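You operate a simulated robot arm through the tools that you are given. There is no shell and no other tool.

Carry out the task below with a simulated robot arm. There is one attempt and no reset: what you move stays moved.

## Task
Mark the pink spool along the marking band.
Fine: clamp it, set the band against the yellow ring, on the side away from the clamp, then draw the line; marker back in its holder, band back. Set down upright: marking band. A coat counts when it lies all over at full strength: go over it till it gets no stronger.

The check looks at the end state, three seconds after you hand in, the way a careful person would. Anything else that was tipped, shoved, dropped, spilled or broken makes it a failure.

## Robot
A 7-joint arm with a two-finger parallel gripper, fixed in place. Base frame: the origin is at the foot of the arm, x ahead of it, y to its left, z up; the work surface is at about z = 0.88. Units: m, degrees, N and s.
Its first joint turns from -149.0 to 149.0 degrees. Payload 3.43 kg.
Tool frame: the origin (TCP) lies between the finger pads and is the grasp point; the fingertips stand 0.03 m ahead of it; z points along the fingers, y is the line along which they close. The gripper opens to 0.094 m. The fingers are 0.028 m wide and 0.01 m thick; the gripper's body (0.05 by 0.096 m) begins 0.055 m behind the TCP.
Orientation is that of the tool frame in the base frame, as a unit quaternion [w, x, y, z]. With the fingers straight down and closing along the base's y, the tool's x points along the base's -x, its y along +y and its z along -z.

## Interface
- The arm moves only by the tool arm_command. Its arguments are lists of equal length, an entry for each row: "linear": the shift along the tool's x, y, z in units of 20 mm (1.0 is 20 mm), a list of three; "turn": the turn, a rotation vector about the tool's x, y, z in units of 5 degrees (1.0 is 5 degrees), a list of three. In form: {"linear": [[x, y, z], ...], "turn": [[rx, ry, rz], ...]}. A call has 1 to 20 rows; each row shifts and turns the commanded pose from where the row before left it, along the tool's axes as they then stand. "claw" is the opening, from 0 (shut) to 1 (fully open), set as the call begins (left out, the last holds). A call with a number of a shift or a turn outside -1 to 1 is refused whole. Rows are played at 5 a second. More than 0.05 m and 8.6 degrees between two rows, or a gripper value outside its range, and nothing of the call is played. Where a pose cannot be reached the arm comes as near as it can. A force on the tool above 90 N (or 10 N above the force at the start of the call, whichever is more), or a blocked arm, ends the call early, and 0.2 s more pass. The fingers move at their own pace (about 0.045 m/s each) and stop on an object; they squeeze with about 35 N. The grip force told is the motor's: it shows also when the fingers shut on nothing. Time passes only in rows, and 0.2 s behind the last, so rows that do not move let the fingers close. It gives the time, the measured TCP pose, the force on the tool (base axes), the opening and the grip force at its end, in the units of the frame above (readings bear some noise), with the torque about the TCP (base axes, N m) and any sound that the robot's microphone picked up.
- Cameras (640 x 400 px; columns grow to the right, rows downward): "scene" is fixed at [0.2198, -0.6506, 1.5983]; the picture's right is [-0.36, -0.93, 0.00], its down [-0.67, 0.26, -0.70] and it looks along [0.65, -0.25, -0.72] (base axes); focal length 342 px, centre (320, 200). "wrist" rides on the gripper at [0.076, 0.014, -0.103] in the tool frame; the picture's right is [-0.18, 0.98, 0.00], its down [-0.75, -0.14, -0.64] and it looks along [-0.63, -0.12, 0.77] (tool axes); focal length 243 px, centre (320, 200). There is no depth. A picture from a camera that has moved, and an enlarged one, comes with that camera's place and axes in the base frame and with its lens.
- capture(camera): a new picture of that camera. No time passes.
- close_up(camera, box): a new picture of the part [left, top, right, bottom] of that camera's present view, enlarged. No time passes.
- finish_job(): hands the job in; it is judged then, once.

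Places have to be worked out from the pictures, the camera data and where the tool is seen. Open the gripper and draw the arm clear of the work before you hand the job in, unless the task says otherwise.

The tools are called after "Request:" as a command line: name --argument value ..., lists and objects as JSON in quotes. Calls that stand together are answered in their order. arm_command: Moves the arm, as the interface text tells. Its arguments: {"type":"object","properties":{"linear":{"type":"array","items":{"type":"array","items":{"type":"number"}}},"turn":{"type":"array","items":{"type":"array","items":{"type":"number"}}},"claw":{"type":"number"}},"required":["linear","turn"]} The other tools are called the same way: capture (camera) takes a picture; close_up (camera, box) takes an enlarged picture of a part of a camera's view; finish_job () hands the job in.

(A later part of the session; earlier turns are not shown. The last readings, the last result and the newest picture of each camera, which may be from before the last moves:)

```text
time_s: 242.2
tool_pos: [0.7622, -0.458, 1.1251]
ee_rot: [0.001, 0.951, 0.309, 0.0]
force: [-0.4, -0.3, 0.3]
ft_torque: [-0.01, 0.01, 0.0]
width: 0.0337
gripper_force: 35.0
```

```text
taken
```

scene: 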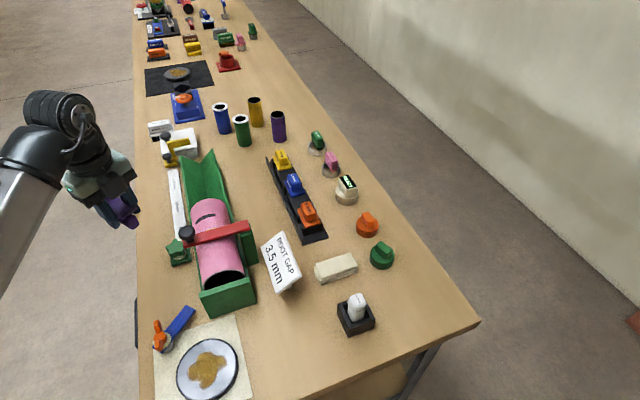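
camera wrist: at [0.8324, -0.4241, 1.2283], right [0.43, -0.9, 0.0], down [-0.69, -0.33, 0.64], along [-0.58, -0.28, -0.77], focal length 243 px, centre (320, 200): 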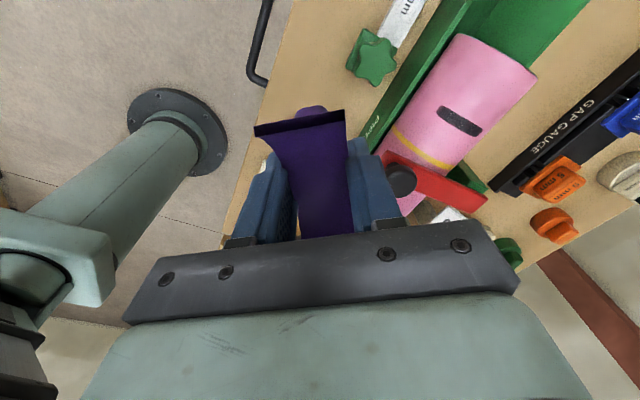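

The yaw range is fine. I carry the band over to the open area near its home.

Request:
arm_command --linear '[[-0.911, 0.125, 0], [-0.911, 0.125, 0], [-0.911, 0.125, 0], [-0.911, 0.125, 0], [-0.911, 0.125, 0], [-0.911, 0.125, 0], [-0.911, 0.125, 0], [-0.911, 0.125, 0], [-0.911, 0.125, 0], [-0.911, 0.125, 0], [-0.911, 0.125, 0], [-0.911, 0.125, 0], [-0.911, 0.125, 0], [-0.911, 0.125, 0], [-0.911, 0.125, 0], [-0.911, 0.125, 0], [-0.911, 0.125, 0], [-0.911, 0.125, 0], [-0.911, 0.125, 0], [0, 0, 0]]' --turn '[[0, 0, 0], [0, 0, 0], [0, 0, 0], [0, 0, 0], [0, 0, 0], [0, 0, 0], [0, 0, 0], [0, 0, 0], [0, 0, 0], [0, 0, 0], [0, 0, 0], [0, 0, 0], [0, 0, 0], [0, 0, 0], [0, 0, 0], [0, 0, 0], [0, 0, 0], [0, 0, 0], [0, 0, 0], [0, 0, 0]]'

Request:
capture --camera "wrist"

Request:
capture --camera "scene"

```text
time_s: 246.4
tool_pos: [0.5121, -0.6998, 1.1255]
ee_rot: [0.001, 0.951, 0.31, 0.001]
force: [-0.2, -0.6, -1.1]
ft_torque: [0.01, 0.0, -0.01]
width: 0.0337
gripper_force: 35.3
```

```text
taken
camera wrist: at [0.5815, -0.6657, 1.2277], right [0.43, -0.9, 0.0], down [-0.69, -0.33, 0.64], along [-0.58, -0.28, -0.77], focal length 243 px, centre (320, 200)
```

wrist: 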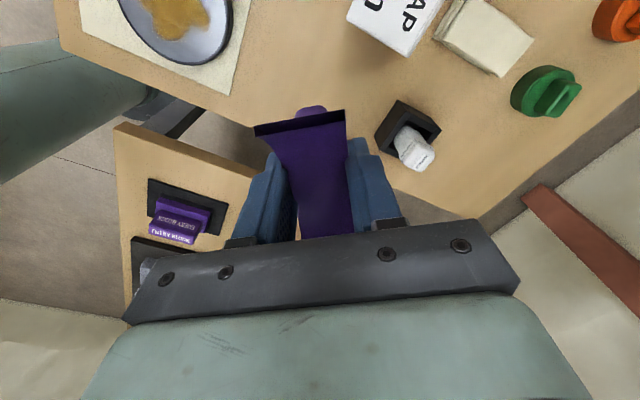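

```text
taken
```

scene: 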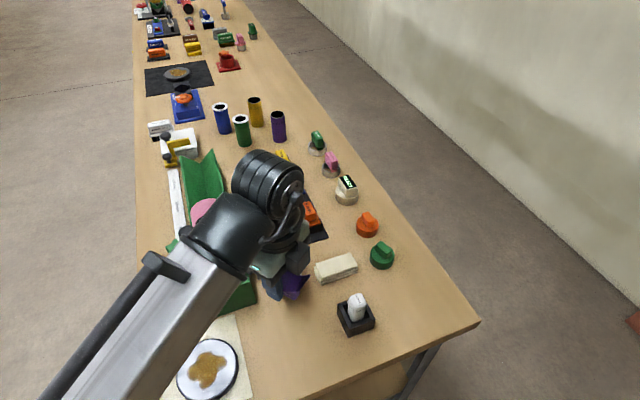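

I'm above the open area. Before putting the band down I test, at this safe height, whether the tool can tilt well over (top toward the base), as I'll need that for righting the band.

Request:
arm_command --linear '[[0, 0, 0], [0, 0, 0], [0, 0, 0], [0, 0, 0], [0, 0, 0], [0, 0, 0], [0, 0, 0]]' --turn '[[-1, 0, 0], [-1, 0, 0], [-1, 0, 0], [-1, 0, 0], [-1, 0, 0], [-1, 0, 0], [0, 0, 0]]'

Request:
capture --camera "scene"

```text
time_s: 248.0
tool_pos: [0.511, -0.6989, 1.1259]
ee_rot: [0.247, 0.918, 0.298, 0.08]
force: [0.1, -0.5, -1.3]
ft_torque: [0.01, 0.01, -0.01]
width: 0.0336
gripper_force: 34.9
```

```text
taken
```

scene: 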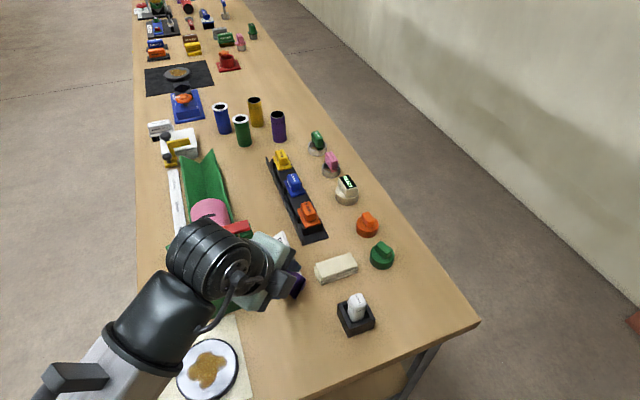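

30° works. I continue to 50°, then 70°.

Request:
arm_command --linear '[[0, 0, 0], [0, 0, 0], [0, 0, 0], [0, 0, 0], [0, 0, 0]]' --turn '[[-1, 0, 0], [-1, 0, 0], [-1, 0, 0], [-1, 0, 0], [0, 0, 0]]'

Request:
arm_command --linear '[[0, 0, 0], [0, 0, 0], [0, 0, 0], [0, 0, 0], [0, 0, 0]]' --turn '[[-1, 0, 0], [-1, 0, 0], [-1, 0, 0], [-1, 0, 0], [0, 0, 0]]'

Request:
capture --camera "scene"

Request:
capture --camera "wrist"

```text
time_s: 249.2
tool_pos: [0.5089, -0.6997, 1.1266]
ee_rot: [0.404, 0.861, 0.281, 0.132]
force: [0.1, 0.7, 0.2]
ft_torque: [0.02, 0.01, -0.01]
width: 0.0339
gripper_force: 35.5
```

```text
time_s: 250.4
tool_pos: [0.5103, -0.6994, 1.1255]
ee_rot: [0.546, 0.778, 0.254, 0.178]
force: [-0.4, -0.3, -0.4]
ft_torque: [-0.02, 0.01, -0.03]
width: 0.0335
gripper_force: 34.9
```

```text
taken
```

scene: 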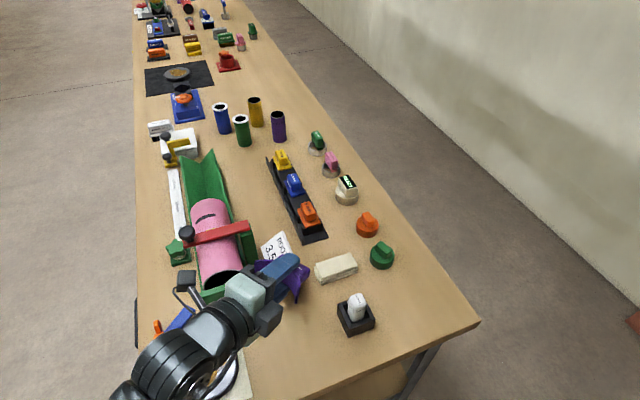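

```text
taken
camera wrist: at [0.5181, -0.5798, 1.1745], right [0.05, -0.38, 0.92], down [-0.99, 0.08, 0.08], along [-0.11, -0.92, -0.37], focal length 243 px, centre (320, 200)
```

wrist: 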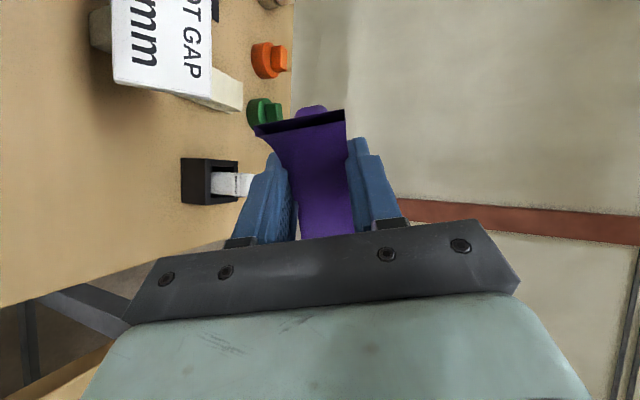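

70° tilt is reachable here. I can use this: lower the band tilted so that, when released, it settles onto its side (block pointing outward). I tilt 5° more and lower part of the way, checking the clearance.

Request:
arm_command --linear '[[0, 0, 0], [0, -0.87, 0.233], [0, -0.87, 0.233], [0, -0.87, 0.233], [0, -0.87, 0.233], [0, -0.87, 0.233], [0, -0.87, 0.233], [0, -0.87, 0.233], [0, 0, 0]]' --turn '[[-1, 0, 0], [0, 0, 0], [0, 0, 0], [0, 0, 0], [0, 0, 0], [0, 0, 0], [0, 0, 0], [0, 0, 0], [0, 0, 0]]'

Request:
capture --camera "scene"

Request:
capture --camera "wrist"

```text
time_s: 252.4
tool_pos: [0.5111, -0.6984, 1.0011]
ee_rot: [0.58, 0.753, 0.245, 0.19]
force: [-0.2, -0.1, -1.0]
ft_torque: [0.06, 0.0, -0.03]
width: 0.0337
gripper_force: 34.9
```

```text
taken
```

scene: 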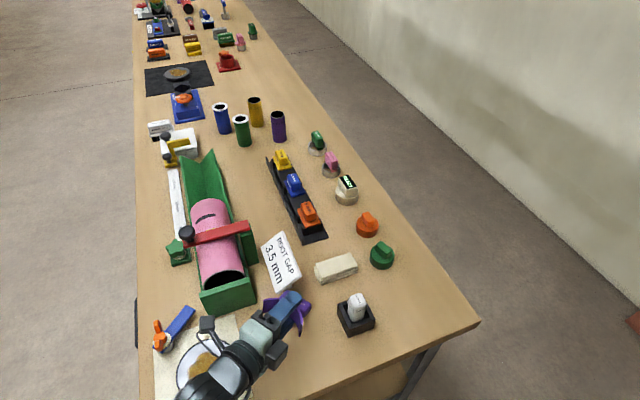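

```text
taken
camera wrist: at [0.5174, -0.577, 1.0419], right [0.0, -0.31, 0.95], down [-1.0, 0.09, 0.03], along [-0.09, -0.95, -0.31], focal length 243 px, centre (320, 200)
```

wrist: 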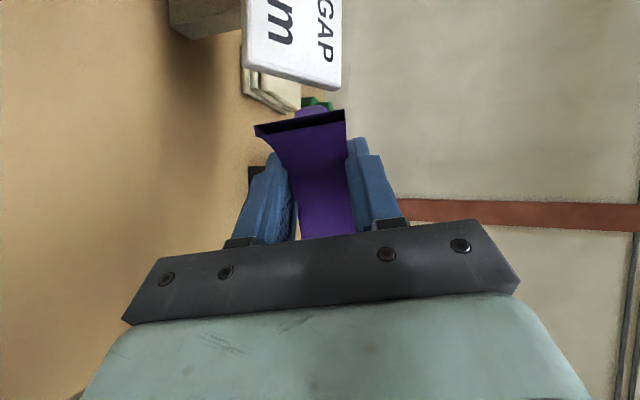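

Everything is clear. I lower further to about 5 cm above the table.

Request:
arm_command --linear '[[0, -0.77, 0.207], [0, -0.77, 0.207], [0, -0.77, 0.207], [0, -0.68, 0.181], [0, 0, 0]]' --turn '[[0, 0, 0], [0, 0, 0], [0, 0, 0], [0, 0, 0], [0, 0, 0]]'

Request:
close_up --camera "scene" --box '[220, 260, 360, 380]'

Request:
capture --camera "wrist"

```text
time_s: 253.6
tool_pos: [0.5101, -0.7005, 0.9379]
ee_rot: [0.58, 0.754, 0.245, 0.189]
force: [-0.7, 0.7, -1.1]
ft_torque: [0.0, 0.02, -0.01]
width: 0.0336
gripper_force: 34.8
```

```text
3.33 times, centred on (290, 320) of scene
camera zoom: at [0.2198, -0.6506, 1.5983], right [-0.36, -0.93, 0.0], down [-0.67, 0.26, -0.7], along [0.65, -0.25, -0.72], focal length 1140 px, centre (420, -200)
```

zoom: 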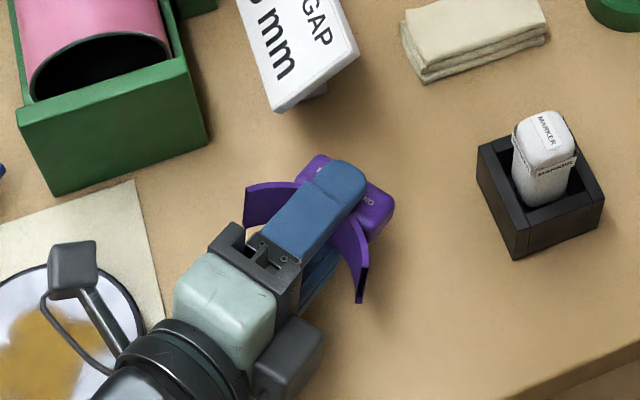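

```text
taken
camera wrist: at [0.5154, -0.5773, 0.9785], right [0.0, -0.31, 0.95], down [-1.0, 0.09, 0.03], along [-0.09, -0.95, -0.31], focal length 243 px, centre (320, 200)
```

wrist: 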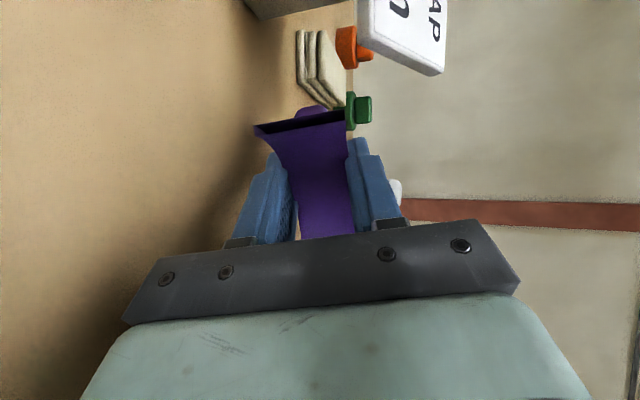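

The band is held sideways above free table. I lower the rest in small steps, watching the force for the lower finger's touch.

Request:
arm_command --linear '[[0, -0.29, 0.078], [0, -0.29, 0.078], [0, -0.19, 0.052], [0, 0, 0]]' --turn '[[0, 0, 0], [0, 0, 0], [0, 0, 0], [0, 0, 0]]'

Request:
close_up --camera "scene" --box '[220, 260, 360, 380]'

```text
time_s: 254.6
tool_pos: [0.5096, -0.6999, 0.9217]
ee_rot: [0.58, 0.754, 0.246, 0.189]
force: [0.4, -0.8, 0.2]
ft_torque: [-0.02, -0.03, 0.03]
width: 0.0337
gripper_force: 35.6
```

```text
3.33 times, centred on (290, 320) of scene
camera zoom: at [0.2198, -0.6506, 1.5983], right [-0.36, -0.93, 0.0], down [-0.67, 0.26, -0.7], along [0.65, -0.25, -0.72], focal length 1140 px, centre (420, -200)
```

zoom: 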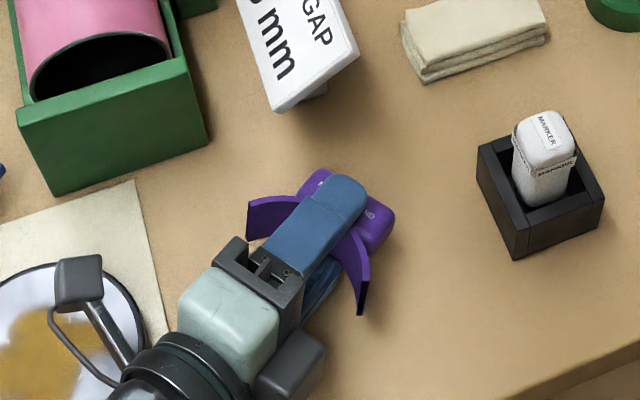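

Still free. Two more millimetres at a time.

Request:
arm_command --linear '[[0, -0.097, 0.026], [0, -0.097, 0.026], [0, 0, 0]]' --turn '[[0, 0, 0], [0, 0, 0], [0, 0, 0]]'

```text
time_s: 255.4
tool_pos: [0.5108, -0.7005, 0.9179]
ee_rot: [0.579, 0.754, 0.245, 0.189]
force: [0.4, 0.4, -0.4]
ft_torque: [0.01, 0.01, -0.02]
width: 0.0335
gripper_force: 35.1
```

I lower 1.5 mm more and open the fingers just slightly so that the band comes loose.

Request:
arm_command --linear '[[0, -0.073, 0.02], [0, 0, 0]]' --turn '[[0, 0, 0], [0, 0, 0]]'

Request:
arm_command --linear '[[0, 0, 0], [0, 0, 0], [0, 0, 0]]' --turn '[[0, 0, 0], [0, 0, 0], [0, 0, 0]]' --claw 0.43

Request:
close_up --camera "scene" --box '[220, 260, 360, 380]'

Request:
close_up --camera "wrist" --box '[220, 60, 420, 240]'

```text
time_s: 256.0
tool_pos: [0.5102, -0.6998, 0.9167]
ee_rot: [0.579, 0.754, 0.245, 0.189]
force: [-0.1, -0.9, -0.5]
ft_torque: [0.02, 0.01, -0.05]
width: 0.0338
gripper_force: 34.7
```

```text
time_s: 256.8
tool_pos: [0.5111, -0.6995, 0.9164]
ee_rot: [0.58, 0.754, 0.246, 0.189]
force: [1.6, -1.2, 5.1]
ft_torque: [-0.11, -0.13, 0.02]
width: 0.0375
gripper_force: 0.0
```

```text
3.33 times, centred on (290, 320) of scene
camera zoom: at [0.2198, -0.6506, 1.5983], right [-0.36, -0.93, 0.0], down [-0.67, 0.26, -0.7], along [0.65, -0.25, -0.72], focal length 1140 px, centre (420, -200)
```

zoom: 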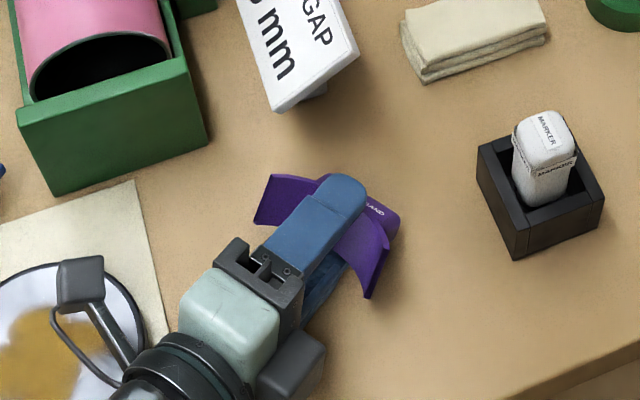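

```text
2.22 times, centred on (320, 150) of wrist
camera zoom: at [0.5166, -0.5773, 0.9562], right [0.0, -0.31, 0.95], down [-1.0, 0.09, 0.03], along [-0.09, -0.95, -0.31], focal length 539 px, centre (320, 311)
```

zoom: 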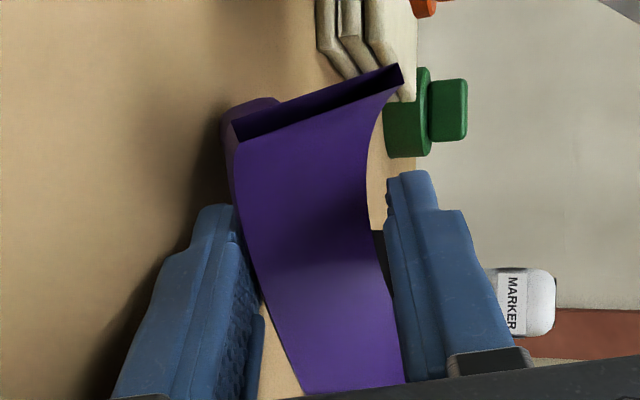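

The band has dropped its block onto the table and leans between the fingers. I draw the gripper back toward the base horizontally in small steps so it can settle, watching.

Request:
arm_command --linear '[[0, 0.03, -0.1], [0, -0.06, -0.24], [0, -0.06, -0.24], [0, 0, 0]]' --turn '[[0, 0, 0], [0, 0, 0], [0, 0, 0], [0, 0, 0]]'

Request:
close_up --camera "scene" --box '[220, 260, 360, 380]'

Request:
close_up --camera "wrist" --box '[220, 60, 420, 240]'

```text
time_s: 257.8
tool_pos: [0.504, -0.6895, 0.9159]
ee_rot: [0.579, 0.754, 0.247, 0.189]
force: [0.9, -0.3, 3.2]
ft_torque: [-0.12, -0.08, 0.0]
width: 0.0384
gripper_force: 0.0
```

```text
3.33 times, centred on (290, 320) of scene
camera zoom: at [0.2198, -0.6506, 1.5983], right [-0.36, -0.93, 0.0], down [-0.67, 0.26, -0.7], along [0.65, -0.25, -0.72], focal length 1140 px, centre (420, -200)
```

zoom: 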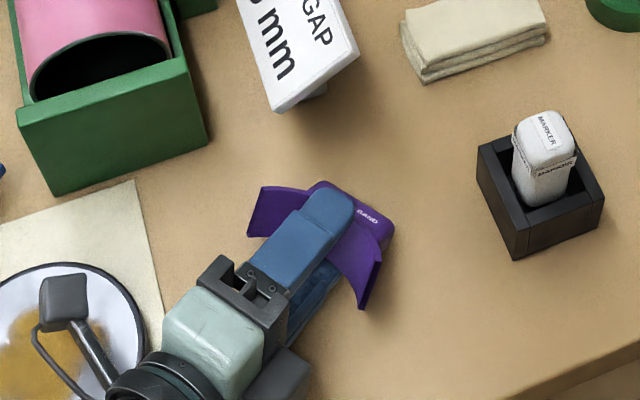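

```text
2.22 times, centred on (320, 150) of wrist
camera zoom: at [0.51, -0.5669, 0.9568], right [0.0, -0.31, 0.95], down [-1.0, 0.09, 0.03], along [-0.09, -0.95, -0.31], focal length 539 px, centre (320, 311)
```

zoom: 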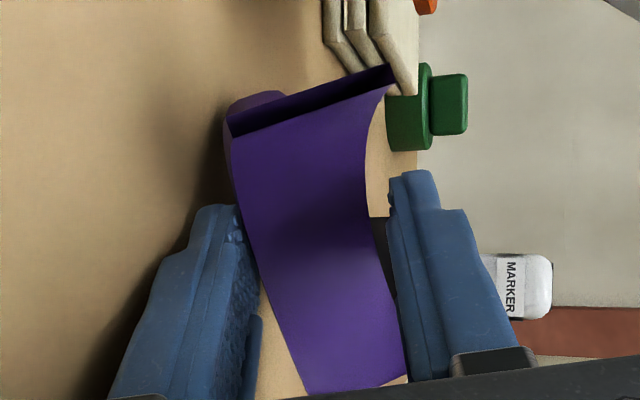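

It still leans on the lower finger. I continue drawing back.

Request:
arm_command --linear '[[0, -0.1, -0.4], [0, -0.1, -0.4], [0, -0.1, -0.4], [0, 0, 0]]' --turn '[[0, 0, 0], [0, 0, 0], [0, 0, 0], [0, 0, 0]]'

Request:
close_up --camera "scene" --box '[220, 260, 360, 380]'

Request:
close_up --camera "wrist" --box '[220, 60, 420, 240]'

```text
time_s: 258.8
tool_pos: [0.4889, -0.669, 0.9182]
ee_rot: [0.58, 0.753, 0.246, 0.189]
force: [0.4, 0.5, 0.1]
ft_torque: [0.0, 0.01, -0.02]
width: 0.0407
gripper_force: 0.1
```

```text
3.33 times, centred on (290, 320) of scene
camera zoom: at [0.2198, -0.6506, 1.5983], right [-0.36, -0.93, 0.0], down [-0.67, 0.26, -0.7], along [0.65, -0.25, -0.72], focal length 1140 px, centre (420, -200)
```

zoom: 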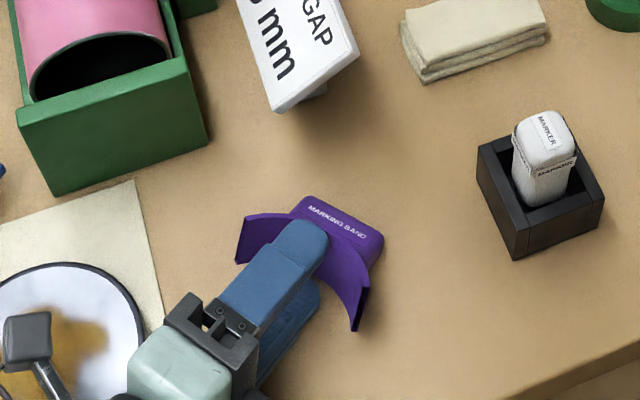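

```text
2.22 times, centred on (320, 150) of wrist
camera zoom: at [0.4954, -0.5462, 0.959], right [0.0, -0.31, 0.95], down [-1.0, 0.09, 0.03], along [-0.09, -0.95, -0.31], focal length 539 px, centre (320, 311)
```

zoom: 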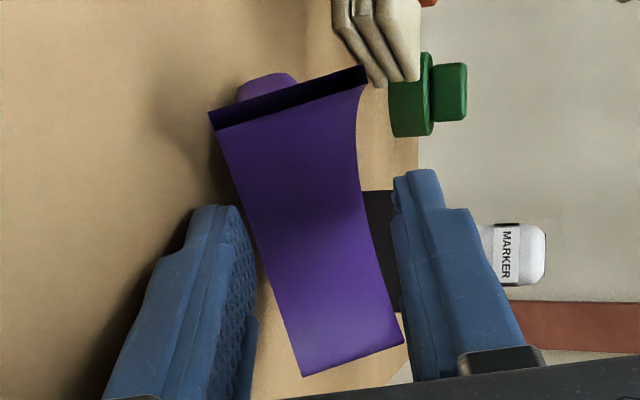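

The band has settled onto its side, label side up, with its block pointing outward. I draw the gripper fully back and up, then return the tool to pointing down.

Request:
arm_command --linear '[[0, 0, -0.6], [0, 0, -0.9], [0, 0, -0.9], [0, 0, -0.9], [0, 0.8, -0.3], [0, 0.9, -0.2], [0, 0.9, -0.2], [0, 0.9, -0.2], [0, 0.9, -0.2], [0, 0.9, -0.2], [0, 0.9, -0.2], [0, 0, 0]]' --turn '[[0, 0, 0], [0, 0, 0], [0, 0, 0], [0, 0, 0], [0, 0, 0], [0, 0, 0], [0, 0, 0], [0, 0, 0], [0, 0, 0], [0, 0, 0], [0, 0, 0], [0, 0, 0]]'

Request:
capture --camera "scene"

Request:
close_up --camera "scene" --box '[240, 290, 330, 370]'

```text
time_s: 261.4
tool_pos: [0.4538, -0.6212, 1.0605]
ee_rot: [0.58, 0.754, 0.246, 0.188]
force: [0.5, 0.4, 0.3]
ft_torque: [0.02, 0.04, 0.03]
width: 0.0404
gripper_force: 0.1
```

```text
taken
```

scene: 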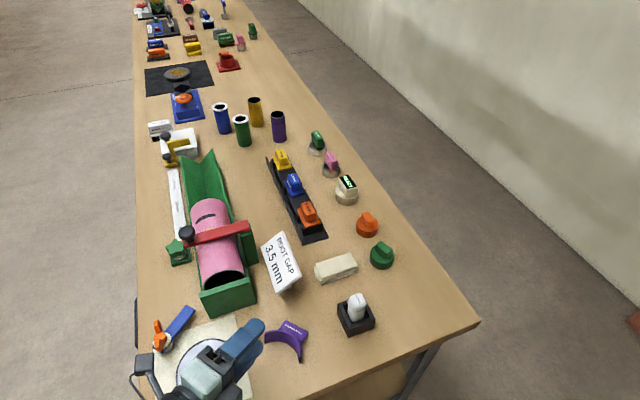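

```text
5.00 times, centred on (285, 330) of scene
camera zoom: at [0.2198, -0.6506, 1.5983], right [-0.36, -0.93, 0.0], down [-0.67, 0.26, -0.7], along [0.65, -0.25, -0.72], focal length 1710 px, centre (495, -450)
```

zoom: 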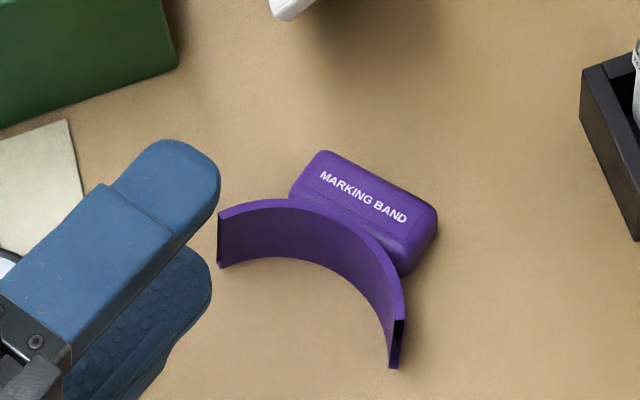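

The band lies on its side with the block pointing outward (direction about (0.65, -0.76)), grip centre near (0.520, -0.708). I bring the tool upright, align it with that direction and move over it with the fingers opened to 5 cm.

Request:
arm_command --linear '[[0, 0, 0], [0, 0, 0], [0, 0, 0], [0, 0, 0], [0, 0, 0], [0, 0, 0], [0, 0, 0], [0, 0, 0], [0, 0, 0], [0, 0, 0], [0, 0, 0], [0, 0, 0], [0, 0, 0], [0, 0, 0], [0, 0, 0], [0, 0, 0]]' --turn '[[1, 0, 0], [1, 0, 0], [1, 0, 0], [1, 0, 0], [1, 0, 0], [1, 0, 0], [1, 0, 0], [1, 0, 0], [1, 0, 0], [1, 0, 0], [1, 0, 0], [1, 0, 0], [1, 0, 0], [1, 0, 0], [1, 0, 0], [0, 0, -0.86]]' --claw 0.55

Request:
arm_command --linear '[[-0.045, 0.905, 0], [-0.045, 0.905, 0], [-0.045, 0.905, 0], [-0.045, 0.905, 0], [-0.045, 0.905, 0], [-0.045, 0.905, 0], [0, 0, 0]]' --turn '[[0, 0, 0], [0, 0, 0], [0, 0, 0], [0, 0, 0], [0, 0, 0], [0, 0, 0], [0, 0, 0]]'

Request:
capture --camera "wrist"

Request:
capture --camera "scene"

```text
time_s: 264.8
tool_pos: [0.4533, -0.6213, 1.0628]
ee_rot: [0.001, 0.939, 0.344, 0.0]
force: [-0.5, -0.8, 1.0]
ft_torque: [0.0, 0.01, -0.01]
width: 0.0515
gripper_force: 0.0
```

```text
time_s: 266.4
tool_pos: [0.5184, -0.7083, 1.0619]
ee_rot: [0.0, 0.939, 0.345, 0.0]
force: [-0.2, -0.2, 0.4]
ft_torque: [0.02, 0.01, 0.01]
width: 0.0515
gripper_force: 0.1
```

```text
taken
camera wrist: at [0.5861, -0.6692, 1.1656], right [0.5, -0.87, 0.0], down [-0.67, -0.38, 0.64], along [-0.56, -0.32, -0.77], focal length 243 px, centre (320, 200)
```

wrist: 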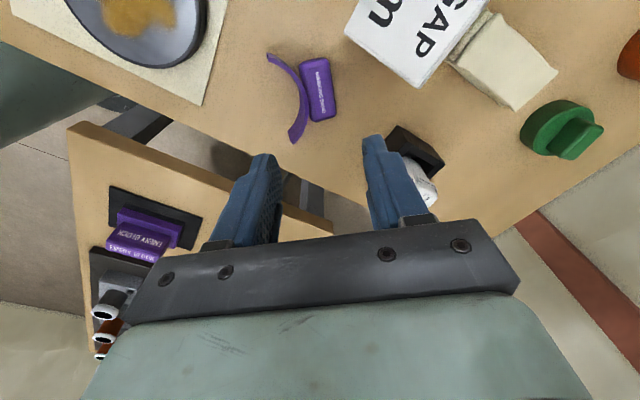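

```text
taken
```

scene: 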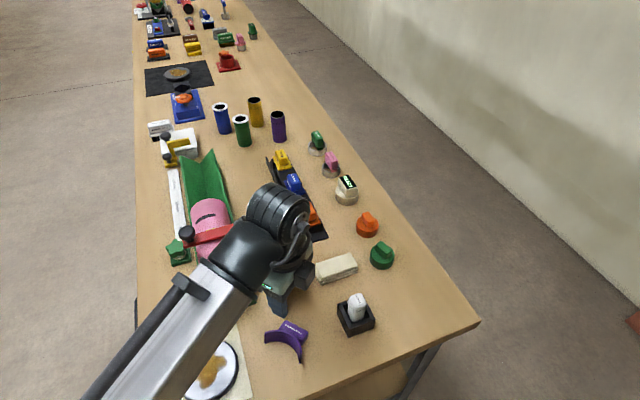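

I zoom in from the wrist to refine the band's position under the gripper.

Request:
close_up --camera "wrist" --box '[250, 40, 360, 150]'

```text
3.64 times, centred on (305, 95) of wrist
camera zoom: at [0.5861, -0.6692, 1.1656], right [0.5, -0.87, 0.0], down [-0.67, -0.38, 0.64], along [-0.56, -0.32, -0.77], focal length 882 px, centre (374, 582)
```

zoom: 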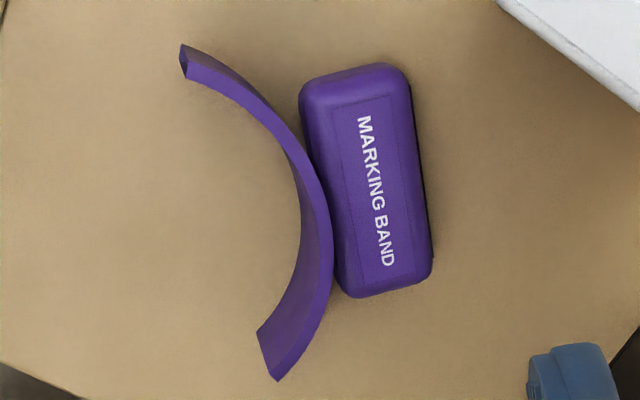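

The grip centre refines to about (0.522, -0.704). I adjust and descend to just above.

Request:
arm_command --linear '[[0.22, -0.055, 0], [0, 0, 0.9], [0, 0, 0.9], [0, 0, 0.9], [0, 0, 0.9], [0, 0, 0.9], [0, 0, 0.9], [0, 0, 0.4], [0, 0, 0]]' --turn '[[0, 0, 0], [0, 0, 0], [0, 0, 0], [0, 0, 0], [0, 0, 0], [0, 0, 0], [0, 0, 0], [0, 0, 0], [0, 0, 0]]'

Request:
close_up --camera "wrist" --box '[200, 60, 420, 240]'

Request:
close_up --camera "scene" --box '[240, 280, 340, 370]'

```text
time_s: 268.4
tool_pos: [0.522, -0.7065, 0.9465]
ee_rot: [0.0, 0.938, 0.346, 0.0]
force: [0.5, 0.3, 0.9]
ft_torque: [0.06, -0.02, 0.03]
width: 0.0516
gripper_force: 0.1
```

```text
2.22 times, centred on (310, 150) of wrist
camera zoom: at [0.5892, -0.6664, 1.0494], right [0.5, -0.87, 0.0], down [-0.67, -0.38, 0.64], along [-0.56, -0.32, -0.77], focal length 539 px, centre (342, 311)
```

zoom: 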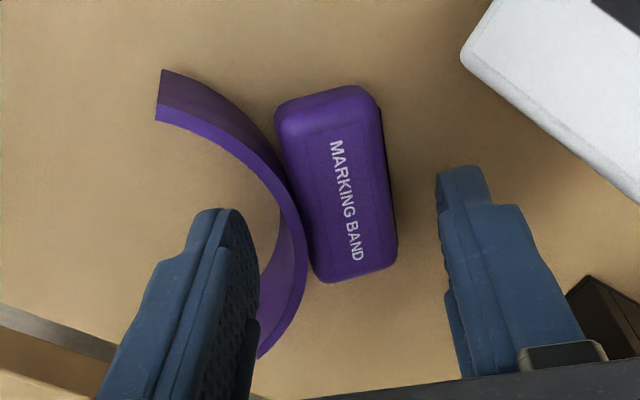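

```text
4.44 times, centred on (290, 325) of scene
camera zoom: at [0.2198, -0.6506, 1.5983], right [-0.36, -0.93, 0.0], down [-0.67, 0.26, -0.7], along [0.65, -0.25, -0.72], focal length 1520 px, centre (453, -356)
```

zoom: 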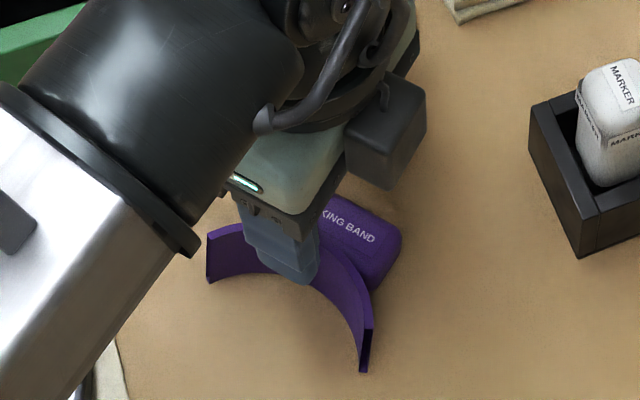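

The fingers bracket block and sheet symmetrically. I shift 4 mm along the block to centre on it and lower so the tips stop about 5 mm above the table.

Request:
arm_command --linear '[[0.21, 0, 0], [0, 0, 0.5], [0, 0, 0.5], [0, 0, 0.45], [0, 0, 0]]' --turn '[[0, 0, 0], [0, 0, 0], [0, 0, 0], [0, 0, 0], [0, 0, 0]]'

Request:
close_up --camera "wrist" --box '[200, 60, 420, 240]'

```text
time_s: 269.6
tool_pos: [0.5258, -0.7014, 0.9177]
ee_rot: [0.001, 0.939, 0.345, 0.0]
force: [-0.2, 0.0, 0.1]
ft_torque: [0.0, 0.0, 0.0]
width: 0.0517
gripper_force: 0.8
```

```text
2.22 times, centred on (310, 150) of wrist
camera zoom: at [0.5938, -0.6628, 1.0201], right [0.5, -0.87, 0.0], down [-0.67, -0.38, 0.64], along [-0.56, -0.32, -0.77], focal length 539 px, centre (342, 311)
```

zoom: 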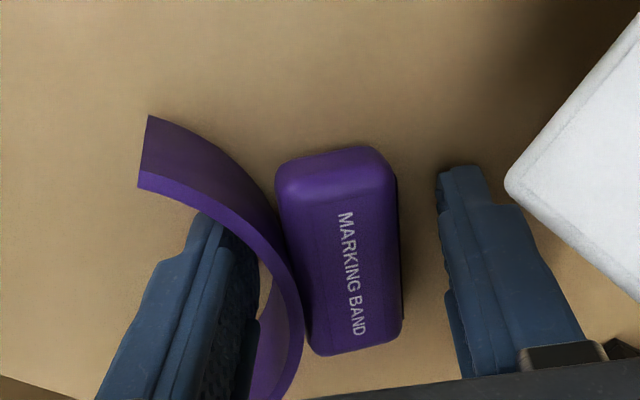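

The inner finger sits inside the arch, the outer one beyond the block. I close the gripper.

Request:
arm_command --linear '[[0, 0, 0], [0, 0, 0], [0, 0, 0], [0, 0, 0]]' --turn '[[0, 0, 0], [0, 0, 0], [0, 0, 0], [0, 0, 0]]' --claw 0

Request:
close_up --camera "wrist" --box '[200, 60, 420, 240]'

Request:
close_up --camera "scene" --box '[240, 280, 340, 370]'

```text
time_s: 270.6
tool_pos: [0.5269, -0.7021, 0.9171]
ee_rot: [0.0, 0.939, 0.345, 0.0]
force: [0.7, -0.1, 7.0]
ft_torque: [0.07, 0.1, 0.02]
width: 0.0411
gripper_force: 34.6
```

```text
2.22 times, centred on (310, 150) of wrist
camera zoom: at [0.5936, -0.6628, 1.0207], right [0.5, -0.87, 0.0], down [-0.67, -0.38, 0.64], along [-0.56, -0.32, -0.77], focal length 539 px, centre (342, 311)
```

zoom: 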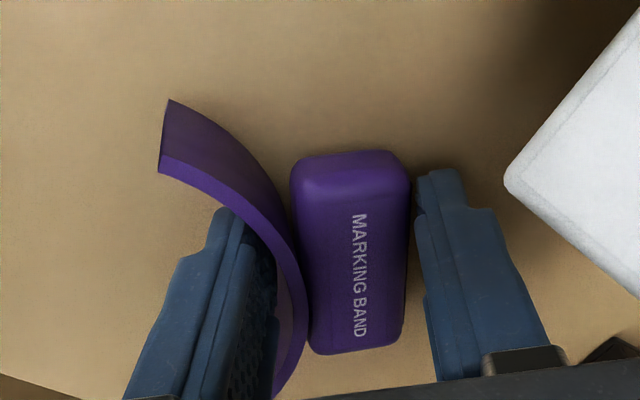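

```text
4.44 times, centred on (290, 325) of scene
camera zoom: at [0.2198, -0.6506, 1.5983], right [-0.36, -0.93, 0.0], down [-0.67, 0.26, -0.7], along [0.65, -0.25, -0.72], focal length 1520 px, centre (453, -356)
```

zoom: 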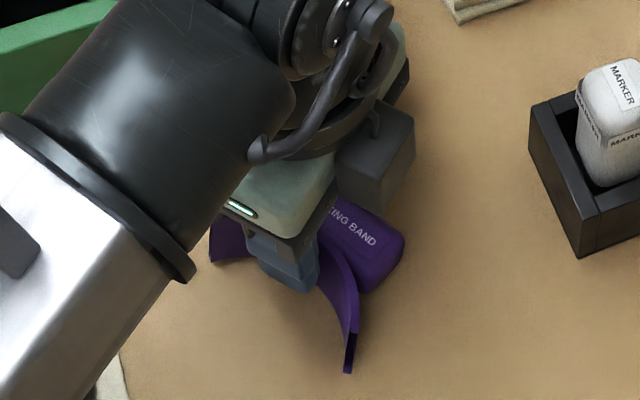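

Gripped at 41 mm. I lift a little and check that the band is held securely.

Request:
arm_command --linear '[[0, 0, -0.3], [0, 0, -0.5], [0, 0, -0.7], [0, 0, 0]]' --turn '[[0, 0, 0], [0, 0, 0], [0, 0, 0], [0, 0, 0]]'

Request:
close_up --camera "wrist" --box '[200, 60, 420, 240]'

Request:
close_up --camera "scene" --box '[240, 270, 340, 360]'

```text
time_s: 271.6
tool_pos: [0.5277, -0.7008, 0.9482]
ee_rot: [0.001, 0.939, 0.345, 0.001]
force: [0.6, -0.2, -0.7]
ft_torque: [0.0, 0.01, 0.01]
width: 0.0374
gripper_force: 35.6
```

```text
2.22 times, centred on (310, 150) of wrist
camera zoom: at [0.5946, -0.6622, 1.0508], right [0.5, -0.87, 0.0], down [-0.67, -0.38, 0.64], along [-0.56, -0.32, -0.77], focal length 539 px, centre (342, 311)
```

zoom: 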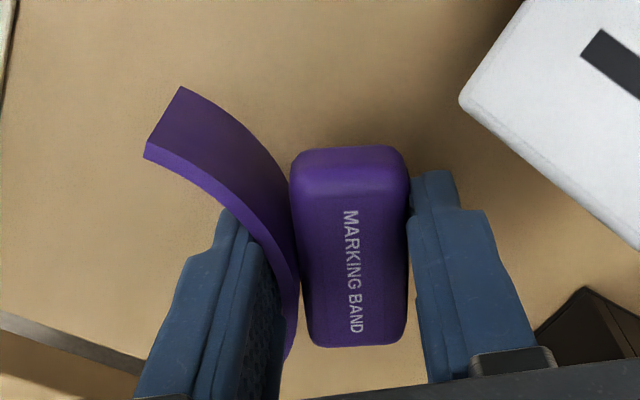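

```text
4.44 times, centred on (290, 315) of scene
camera zoom: at [0.2198, -0.6506, 1.5983], right [-0.36, -0.93, 0.0], down [-0.67, 0.26, -0.7], along [0.65, -0.25, -0.72], focal length 1520 px, centre (453, -311)
```

zoom: 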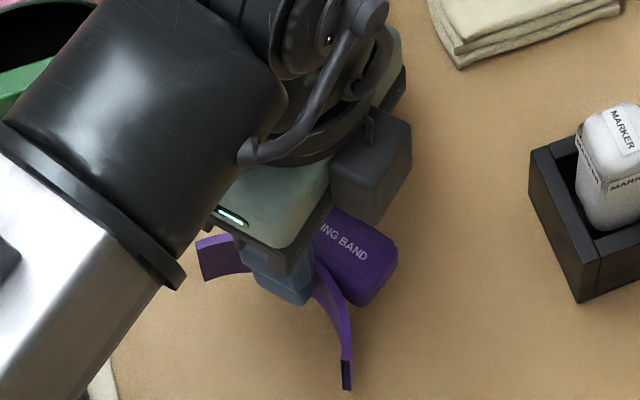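

It's held. I raise it well clear and tilt the tool 75° (top toward the base) so that the block turns upward.

Request:
arm_command --linear '[[0, 0, -0.9], [0, 0, -0.9], [0, 0, -0.9], [0, 0, -0.9], [0, 0, -0.9], [0, 0, -0.9], [0, 0, -0.9], [0, 0, 0], [0, 0, 0], [0, 0, 0], [0, 0, 0], [0, 0, 0], [0, 0, 0], [0, 0, 0], [0, 0, 0], [0, 0, 0]]' --turn '[[0, 0, 0], [0, 0, 0], [0, 0, 0], [0, 0, 0], [0, 0, 0], [0, 0, 0], [0, 0, 0], [-1, 0, 0], [-1, 0, 0], [-1, 0, 0], [-1, 0, 0], [-1, 0, 0], [-1, 0, 0], [-1, 0, 0], [-1, 0, 0], [0, 0, 0]]'

Request:
arm_command --linear '[[0, 0, 0], [0, 0, 0], [0, 0, 0], [0, 0, 0], [0, 0, 0], [0, 0, 0], [0, 0, 0], [0, 0, 0]]' --turn '[[-1, 0, 0], [-1, 0, 0], [-1, 0, 0], [-1, 0, 0], [-1, 0, 0], [-1, 0, 0], [-1, 0, 0], [0, 0, 0]]'

Request:
capture --camera "scene"

Request:
capture --camera "wrist"

```text
time_s: 275.0
tool_pos: [0.5255, -0.7013, 1.0738]
ee_rot: [0.323, 0.881, 0.324, 0.118]
force: [0.4, 0.2, 0.4]
ft_torque: [0.02, -0.04, -0.01]
width: 0.0372
gripper_force: 35.1
```

```text
time_s: 276.8
tool_pos: [0.5263, -0.7017, 1.0736]
ee_rot: [0.572, 0.744, 0.274, 0.211]
force: [0.7, 0.4, 0.0]
ft_torque: [-0.02, -0.03, 0.03]
width: 0.0373
gripper_force: 34.9
```

```text
taken
```

scene: 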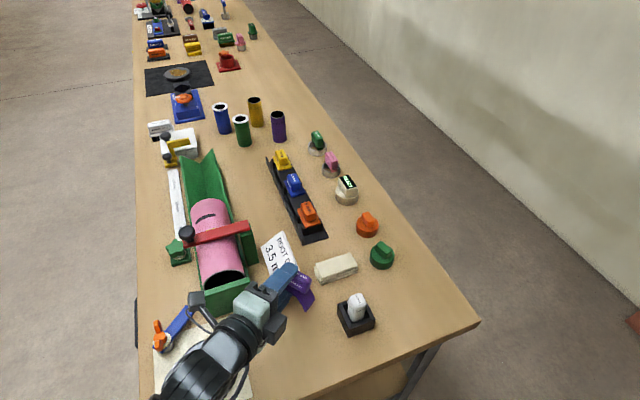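

```text
taken
camera wrist: at [0.5217, -0.5789, 1.1143], right [0.02, -0.31, 0.95], down [-1.0, 0.01, 0.03], along [-0.02, -0.95, -0.31], focal length 243 px, centre (320, 200)
```

wrist: 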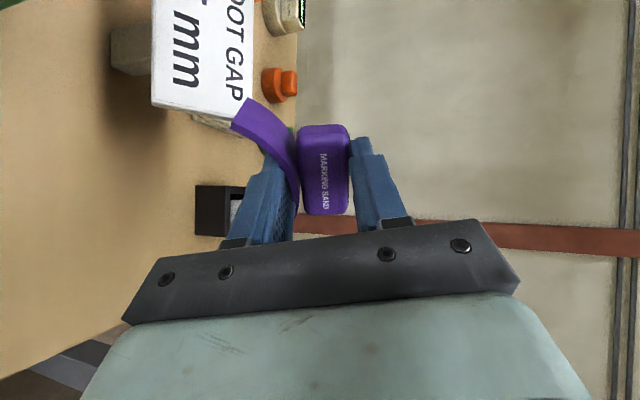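

I zoom in to check the band's attitude in the tilted grip.

Request:
close_up --camera "scene" --box '[240, 240, 340, 330]'

Request:
close_up --camera "wrist" --box '[210, 70, 410, 240]'

```text
4.44 times, centred on (290, 285) of scene
camera zoom: at [0.2198, -0.6506, 1.5983], right [-0.36, -0.93, 0.0], down [-0.67, 0.26, -0.7], along [0.65, -0.25, -0.72], focal length 1520 px, centre (453, -178)
```

zoom: 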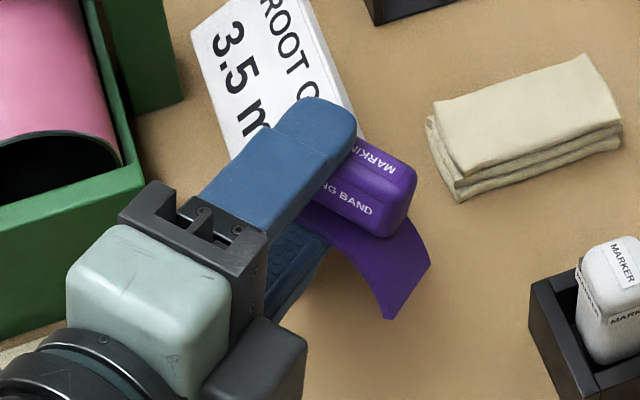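

```text
2.35 times, centred on (310, 155) of wrist
camera zoom: at [0.5217, -0.5789, 1.1143], right [0.02, -0.31, 0.95], down [-1.0, 0.01, 0.03], along [-0.02, -0.95, -0.31], focal length 571 px, centre (344, 306)
```

zoom: 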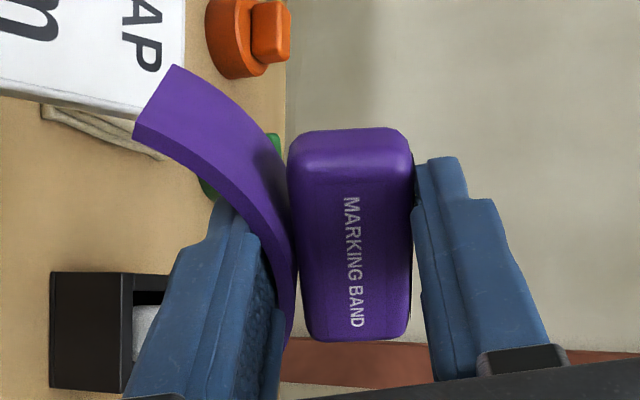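

The arch now opens downward with the block on top. I tilt 7° more, move 2.5 cm back toward the base and lower it toward the table.

Request:
arm_command --linear '[[0, -0.08, -0.62], [0, -0.09, -0.62], [0, -0.84, 0.118], [0, -0.84, 0.118], [0, -0.84, 0.118], [0, -0.84, 0.118], [0, -0.84, 0.118], [0, -0.84, 0.118], [0, -0.84, 0.118], [0, -0.6, 0.084], [0, 0, 0]]' --turn '[[-0.7, 0, 0], [-0.7, 0, 0], [0, 0, 0], [0, 0, 0], [0, 0, 0], [0, 0, 0], [0, 0, 0], [0, 0, 0], [0, 0, 0], [0, 0, 0], [0, 0, 0]]'

Request:
close_up --camera "scene" --box '[230, 270, 350, 370]'

Request:
close_up --camera "wrist" --box '[160, 60, 410, 240]'

```text
time_s: 279.2
tool_pos: [0.5087, -0.683, 0.9446]
ee_rot: [0.616, 0.708, 0.261, 0.227]
force: [0.2, -0.8, -0.8]
ft_torque: [0.0, 0.0, 0.04]
width: 0.0371
gripper_force: 34.6
```

```text
4.00 times, centred on (290, 320) of scene
camera zoom: at [0.2198, -0.6506, 1.5983], right [-0.36, -0.93, 0.0], down [-0.67, 0.26, -0.7], along [0.65, -0.25, -0.72], focal length 1368 px, centre (440, -280)
```

zoom: 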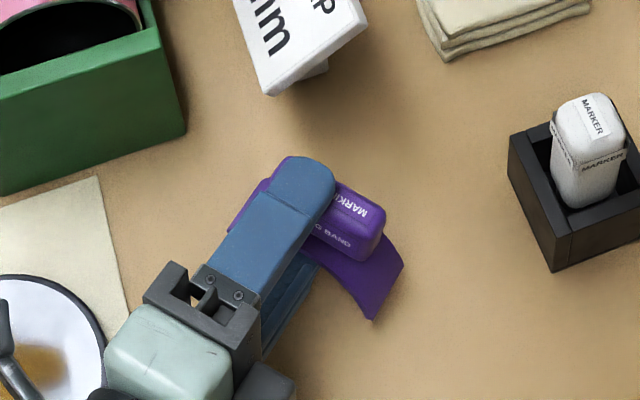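

```text
2.22 times, centred on (285, 150) of wrist
camera zoom: at [0.5032, -0.5565, 0.9723], right [-0.05, -0.22, 0.97], down [-1.0, 0.01, -0.05], along [0.0, -0.97, -0.22], focal length 539 px, centre (398, 311)
```

zoom: 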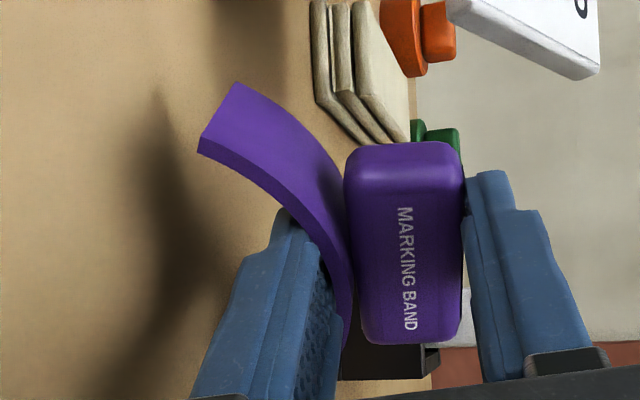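

The band hangs nearly upright, about 15 mm above the table. I lower slowly until its rims touch.

Request:
arm_command --linear '[[0, -0.25, 0.035], [0, -0.2, 0.028], [0, -0.1, 0.014], [0, 0, 0]]' --turn '[[0, 0, 0], [0, 0, 0], [0, 0, 0], [0, 0, 0]]'

```text
time_s: 280.2
tool_pos: [0.5092, -0.6821, 0.9351]
ee_rot: [0.617, 0.708, 0.26, 0.227]
force: [0.2, 0.6, -0.4]
ft_torque: [0.03, 0.01, 0.01]
width: 0.0373
gripper_force: 35.2
```

Still free at TCP z ≈ 0.935; I continue in 2 mm steps.

Request:
arm_command --linear '[[0, -0.1, 0.014], [0, -0.1, 0.014], [0, 0, 0]]' --turn '[[0, 0, 0], [0, 0, 0], [0, 0, 0]]'

Request:
close_up --camera "scene" --box '[230, 270, 350, 370]'

Request:
close_up --camera "wrist" --box '[160, 60, 410, 240]'

```text
time_s: 281.0
tool_pos: [0.5098, -0.6839, 0.9304]
ee_rot: [0.616, 0.708, 0.26, 0.227]
force: [1.4, 3.4, 8.1]
ft_torque: [-0.29, 0.09, -0.02]
width: 0.0366
gripper_force: 35.2
```

```text
4.00 times, centred on (290, 320) of scene
camera zoom: at [0.2198, -0.6506, 1.5983], right [-0.36, -0.93, 0.0], down [-0.67, 0.26, -0.7], along [0.65, -0.25, -0.72], focal length 1368 px, centre (440, -280)
```

zoom: 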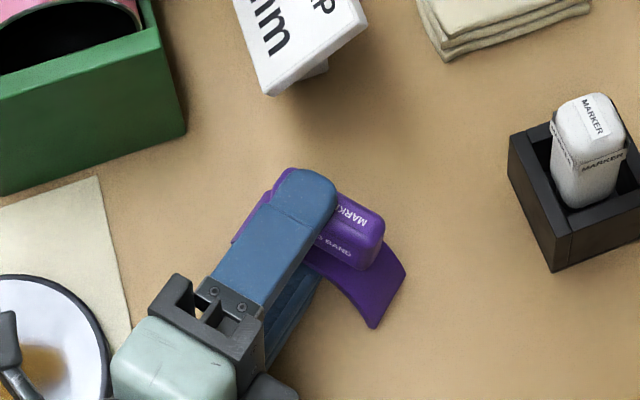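

```text
2.22 times, centred on (285, 150) of wrist
camera zoom: at [0.5034, -0.5568, 0.9585], right [-0.05, -0.22, 0.97], down [-1.0, 0.01, -0.05], along [0.0, -0.98, -0.22], focal length 539 px, centre (398, 311)
```

zoom: 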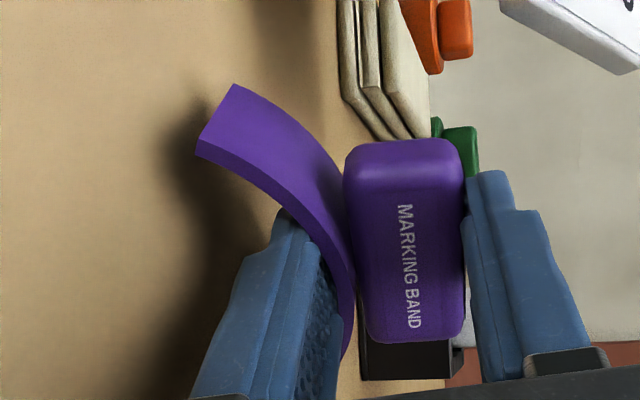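

Contact (8 N): both rims stand on the table. I open the fingers a little so the band can settle upright.

Request:
arm_command --linear '[[0, 0, 0], [0, 0, 0], [0, 0, 0]]' --turn '[[0, 0, 0], [0, 0, 0], [0, 0, 0]]' --claw 0.52

Request:
close_up --camera "scene" --box '[230, 270, 350, 370]'

Request:
close_up --camera "wrist" --box '[160, 60, 410, 240]'

```text
time_s: 281.8
tool_pos: [0.51, -0.6833, 0.9289]
ee_rot: [0.616, 0.708, 0.261, 0.226]
force: [0.9, -0.3, 0.2]
ft_torque: [0.03, -0.01, 0.0]
width: 0.049
gripper_force: 0.2
```

```text
4.00 times, centred on (290, 320) of scene
camera zoom: at [0.2198, -0.6506, 1.5983], right [-0.36, -0.93, 0.0], down [-0.67, 0.26, -0.7], along [0.65, -0.25, -0.72], focal length 1368 px, centre (440, -280)
```

zoom: 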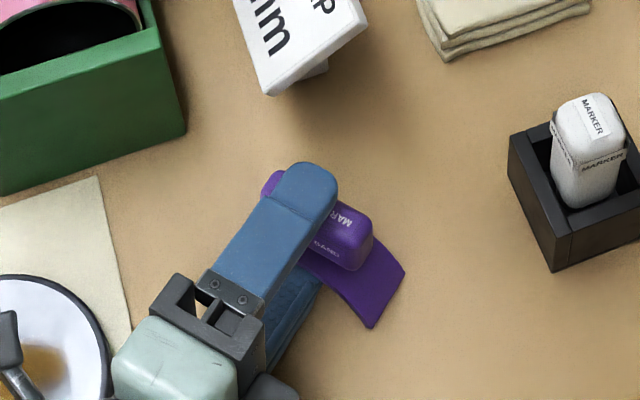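

```text
2.22 times, centred on (285, 150) of wrist
camera zoom: at [0.5035, -0.5572, 0.9581], right [-0.05, -0.22, 0.97], down [-1.0, 0.01, -0.05], along [0.0, -0.97, -0.22], focal length 539 px, centre (398, 311)
```

zoom: 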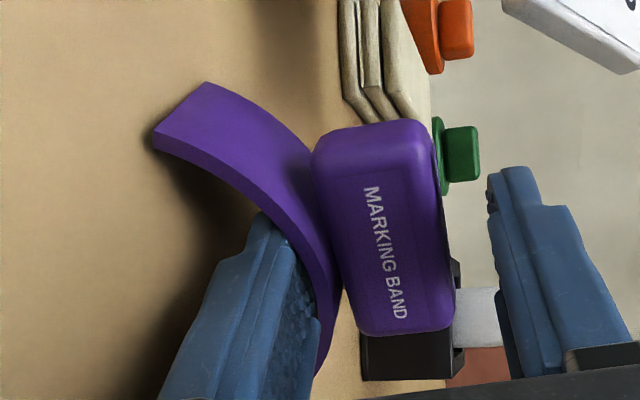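

It stands with one rim on the table while the other side still rests on the lower finger. I open a bit more.

Request:
arm_command --linear '[[0, 0, 0], [0, 0, 0], [0, 0, 0]]' --turn '[[0, 0, 0], [0, 0, 0], [0, 0, 0]]' --claw 0.64

Request:
close_up --camera "scene" --box '[230, 270, 350, 370]'

Request:
close_up --camera "wrist" --box '[160, 60, 410, 240]'

```text
time_s: 282.6
tool_pos: [0.5099, -0.683, 0.9297]
ee_rot: [0.616, 0.708, 0.261, 0.227]
force: [0.2, 0.3, -0.1]
ft_torque: [-0.02, -0.02, 0.01]
width: 0.0601
gripper_force: 0.1
```

```text
4.00 times, centred on (290, 320) of scene
camera zoom: at [0.2198, -0.6506, 1.5983], right [-0.36, -0.93, 0.0], down [-0.67, 0.26, -0.7], along [0.65, -0.25, -0.72], focal length 1368 px, centre (440, -280)
```

zoom: 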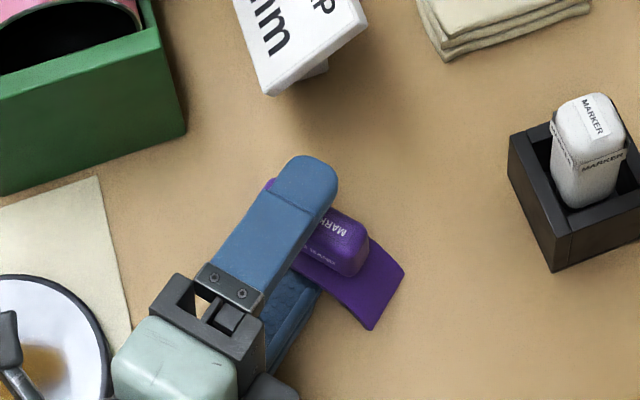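

```text
2.22 times, centred on (285, 150) of wrist
camera zoom: at [0.5035, -0.5571, 0.9582], right [-0.05, -0.22, 0.97], down [-1.0, 0.01, -0.05], along [0.0, -0.97, -0.22], focal length 539 px, centre (398, 311)
```

zoom: 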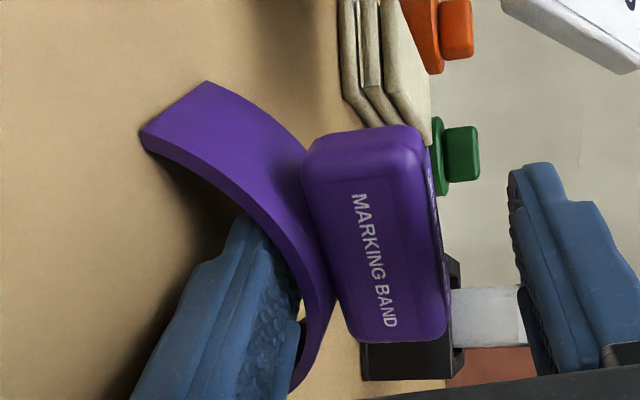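

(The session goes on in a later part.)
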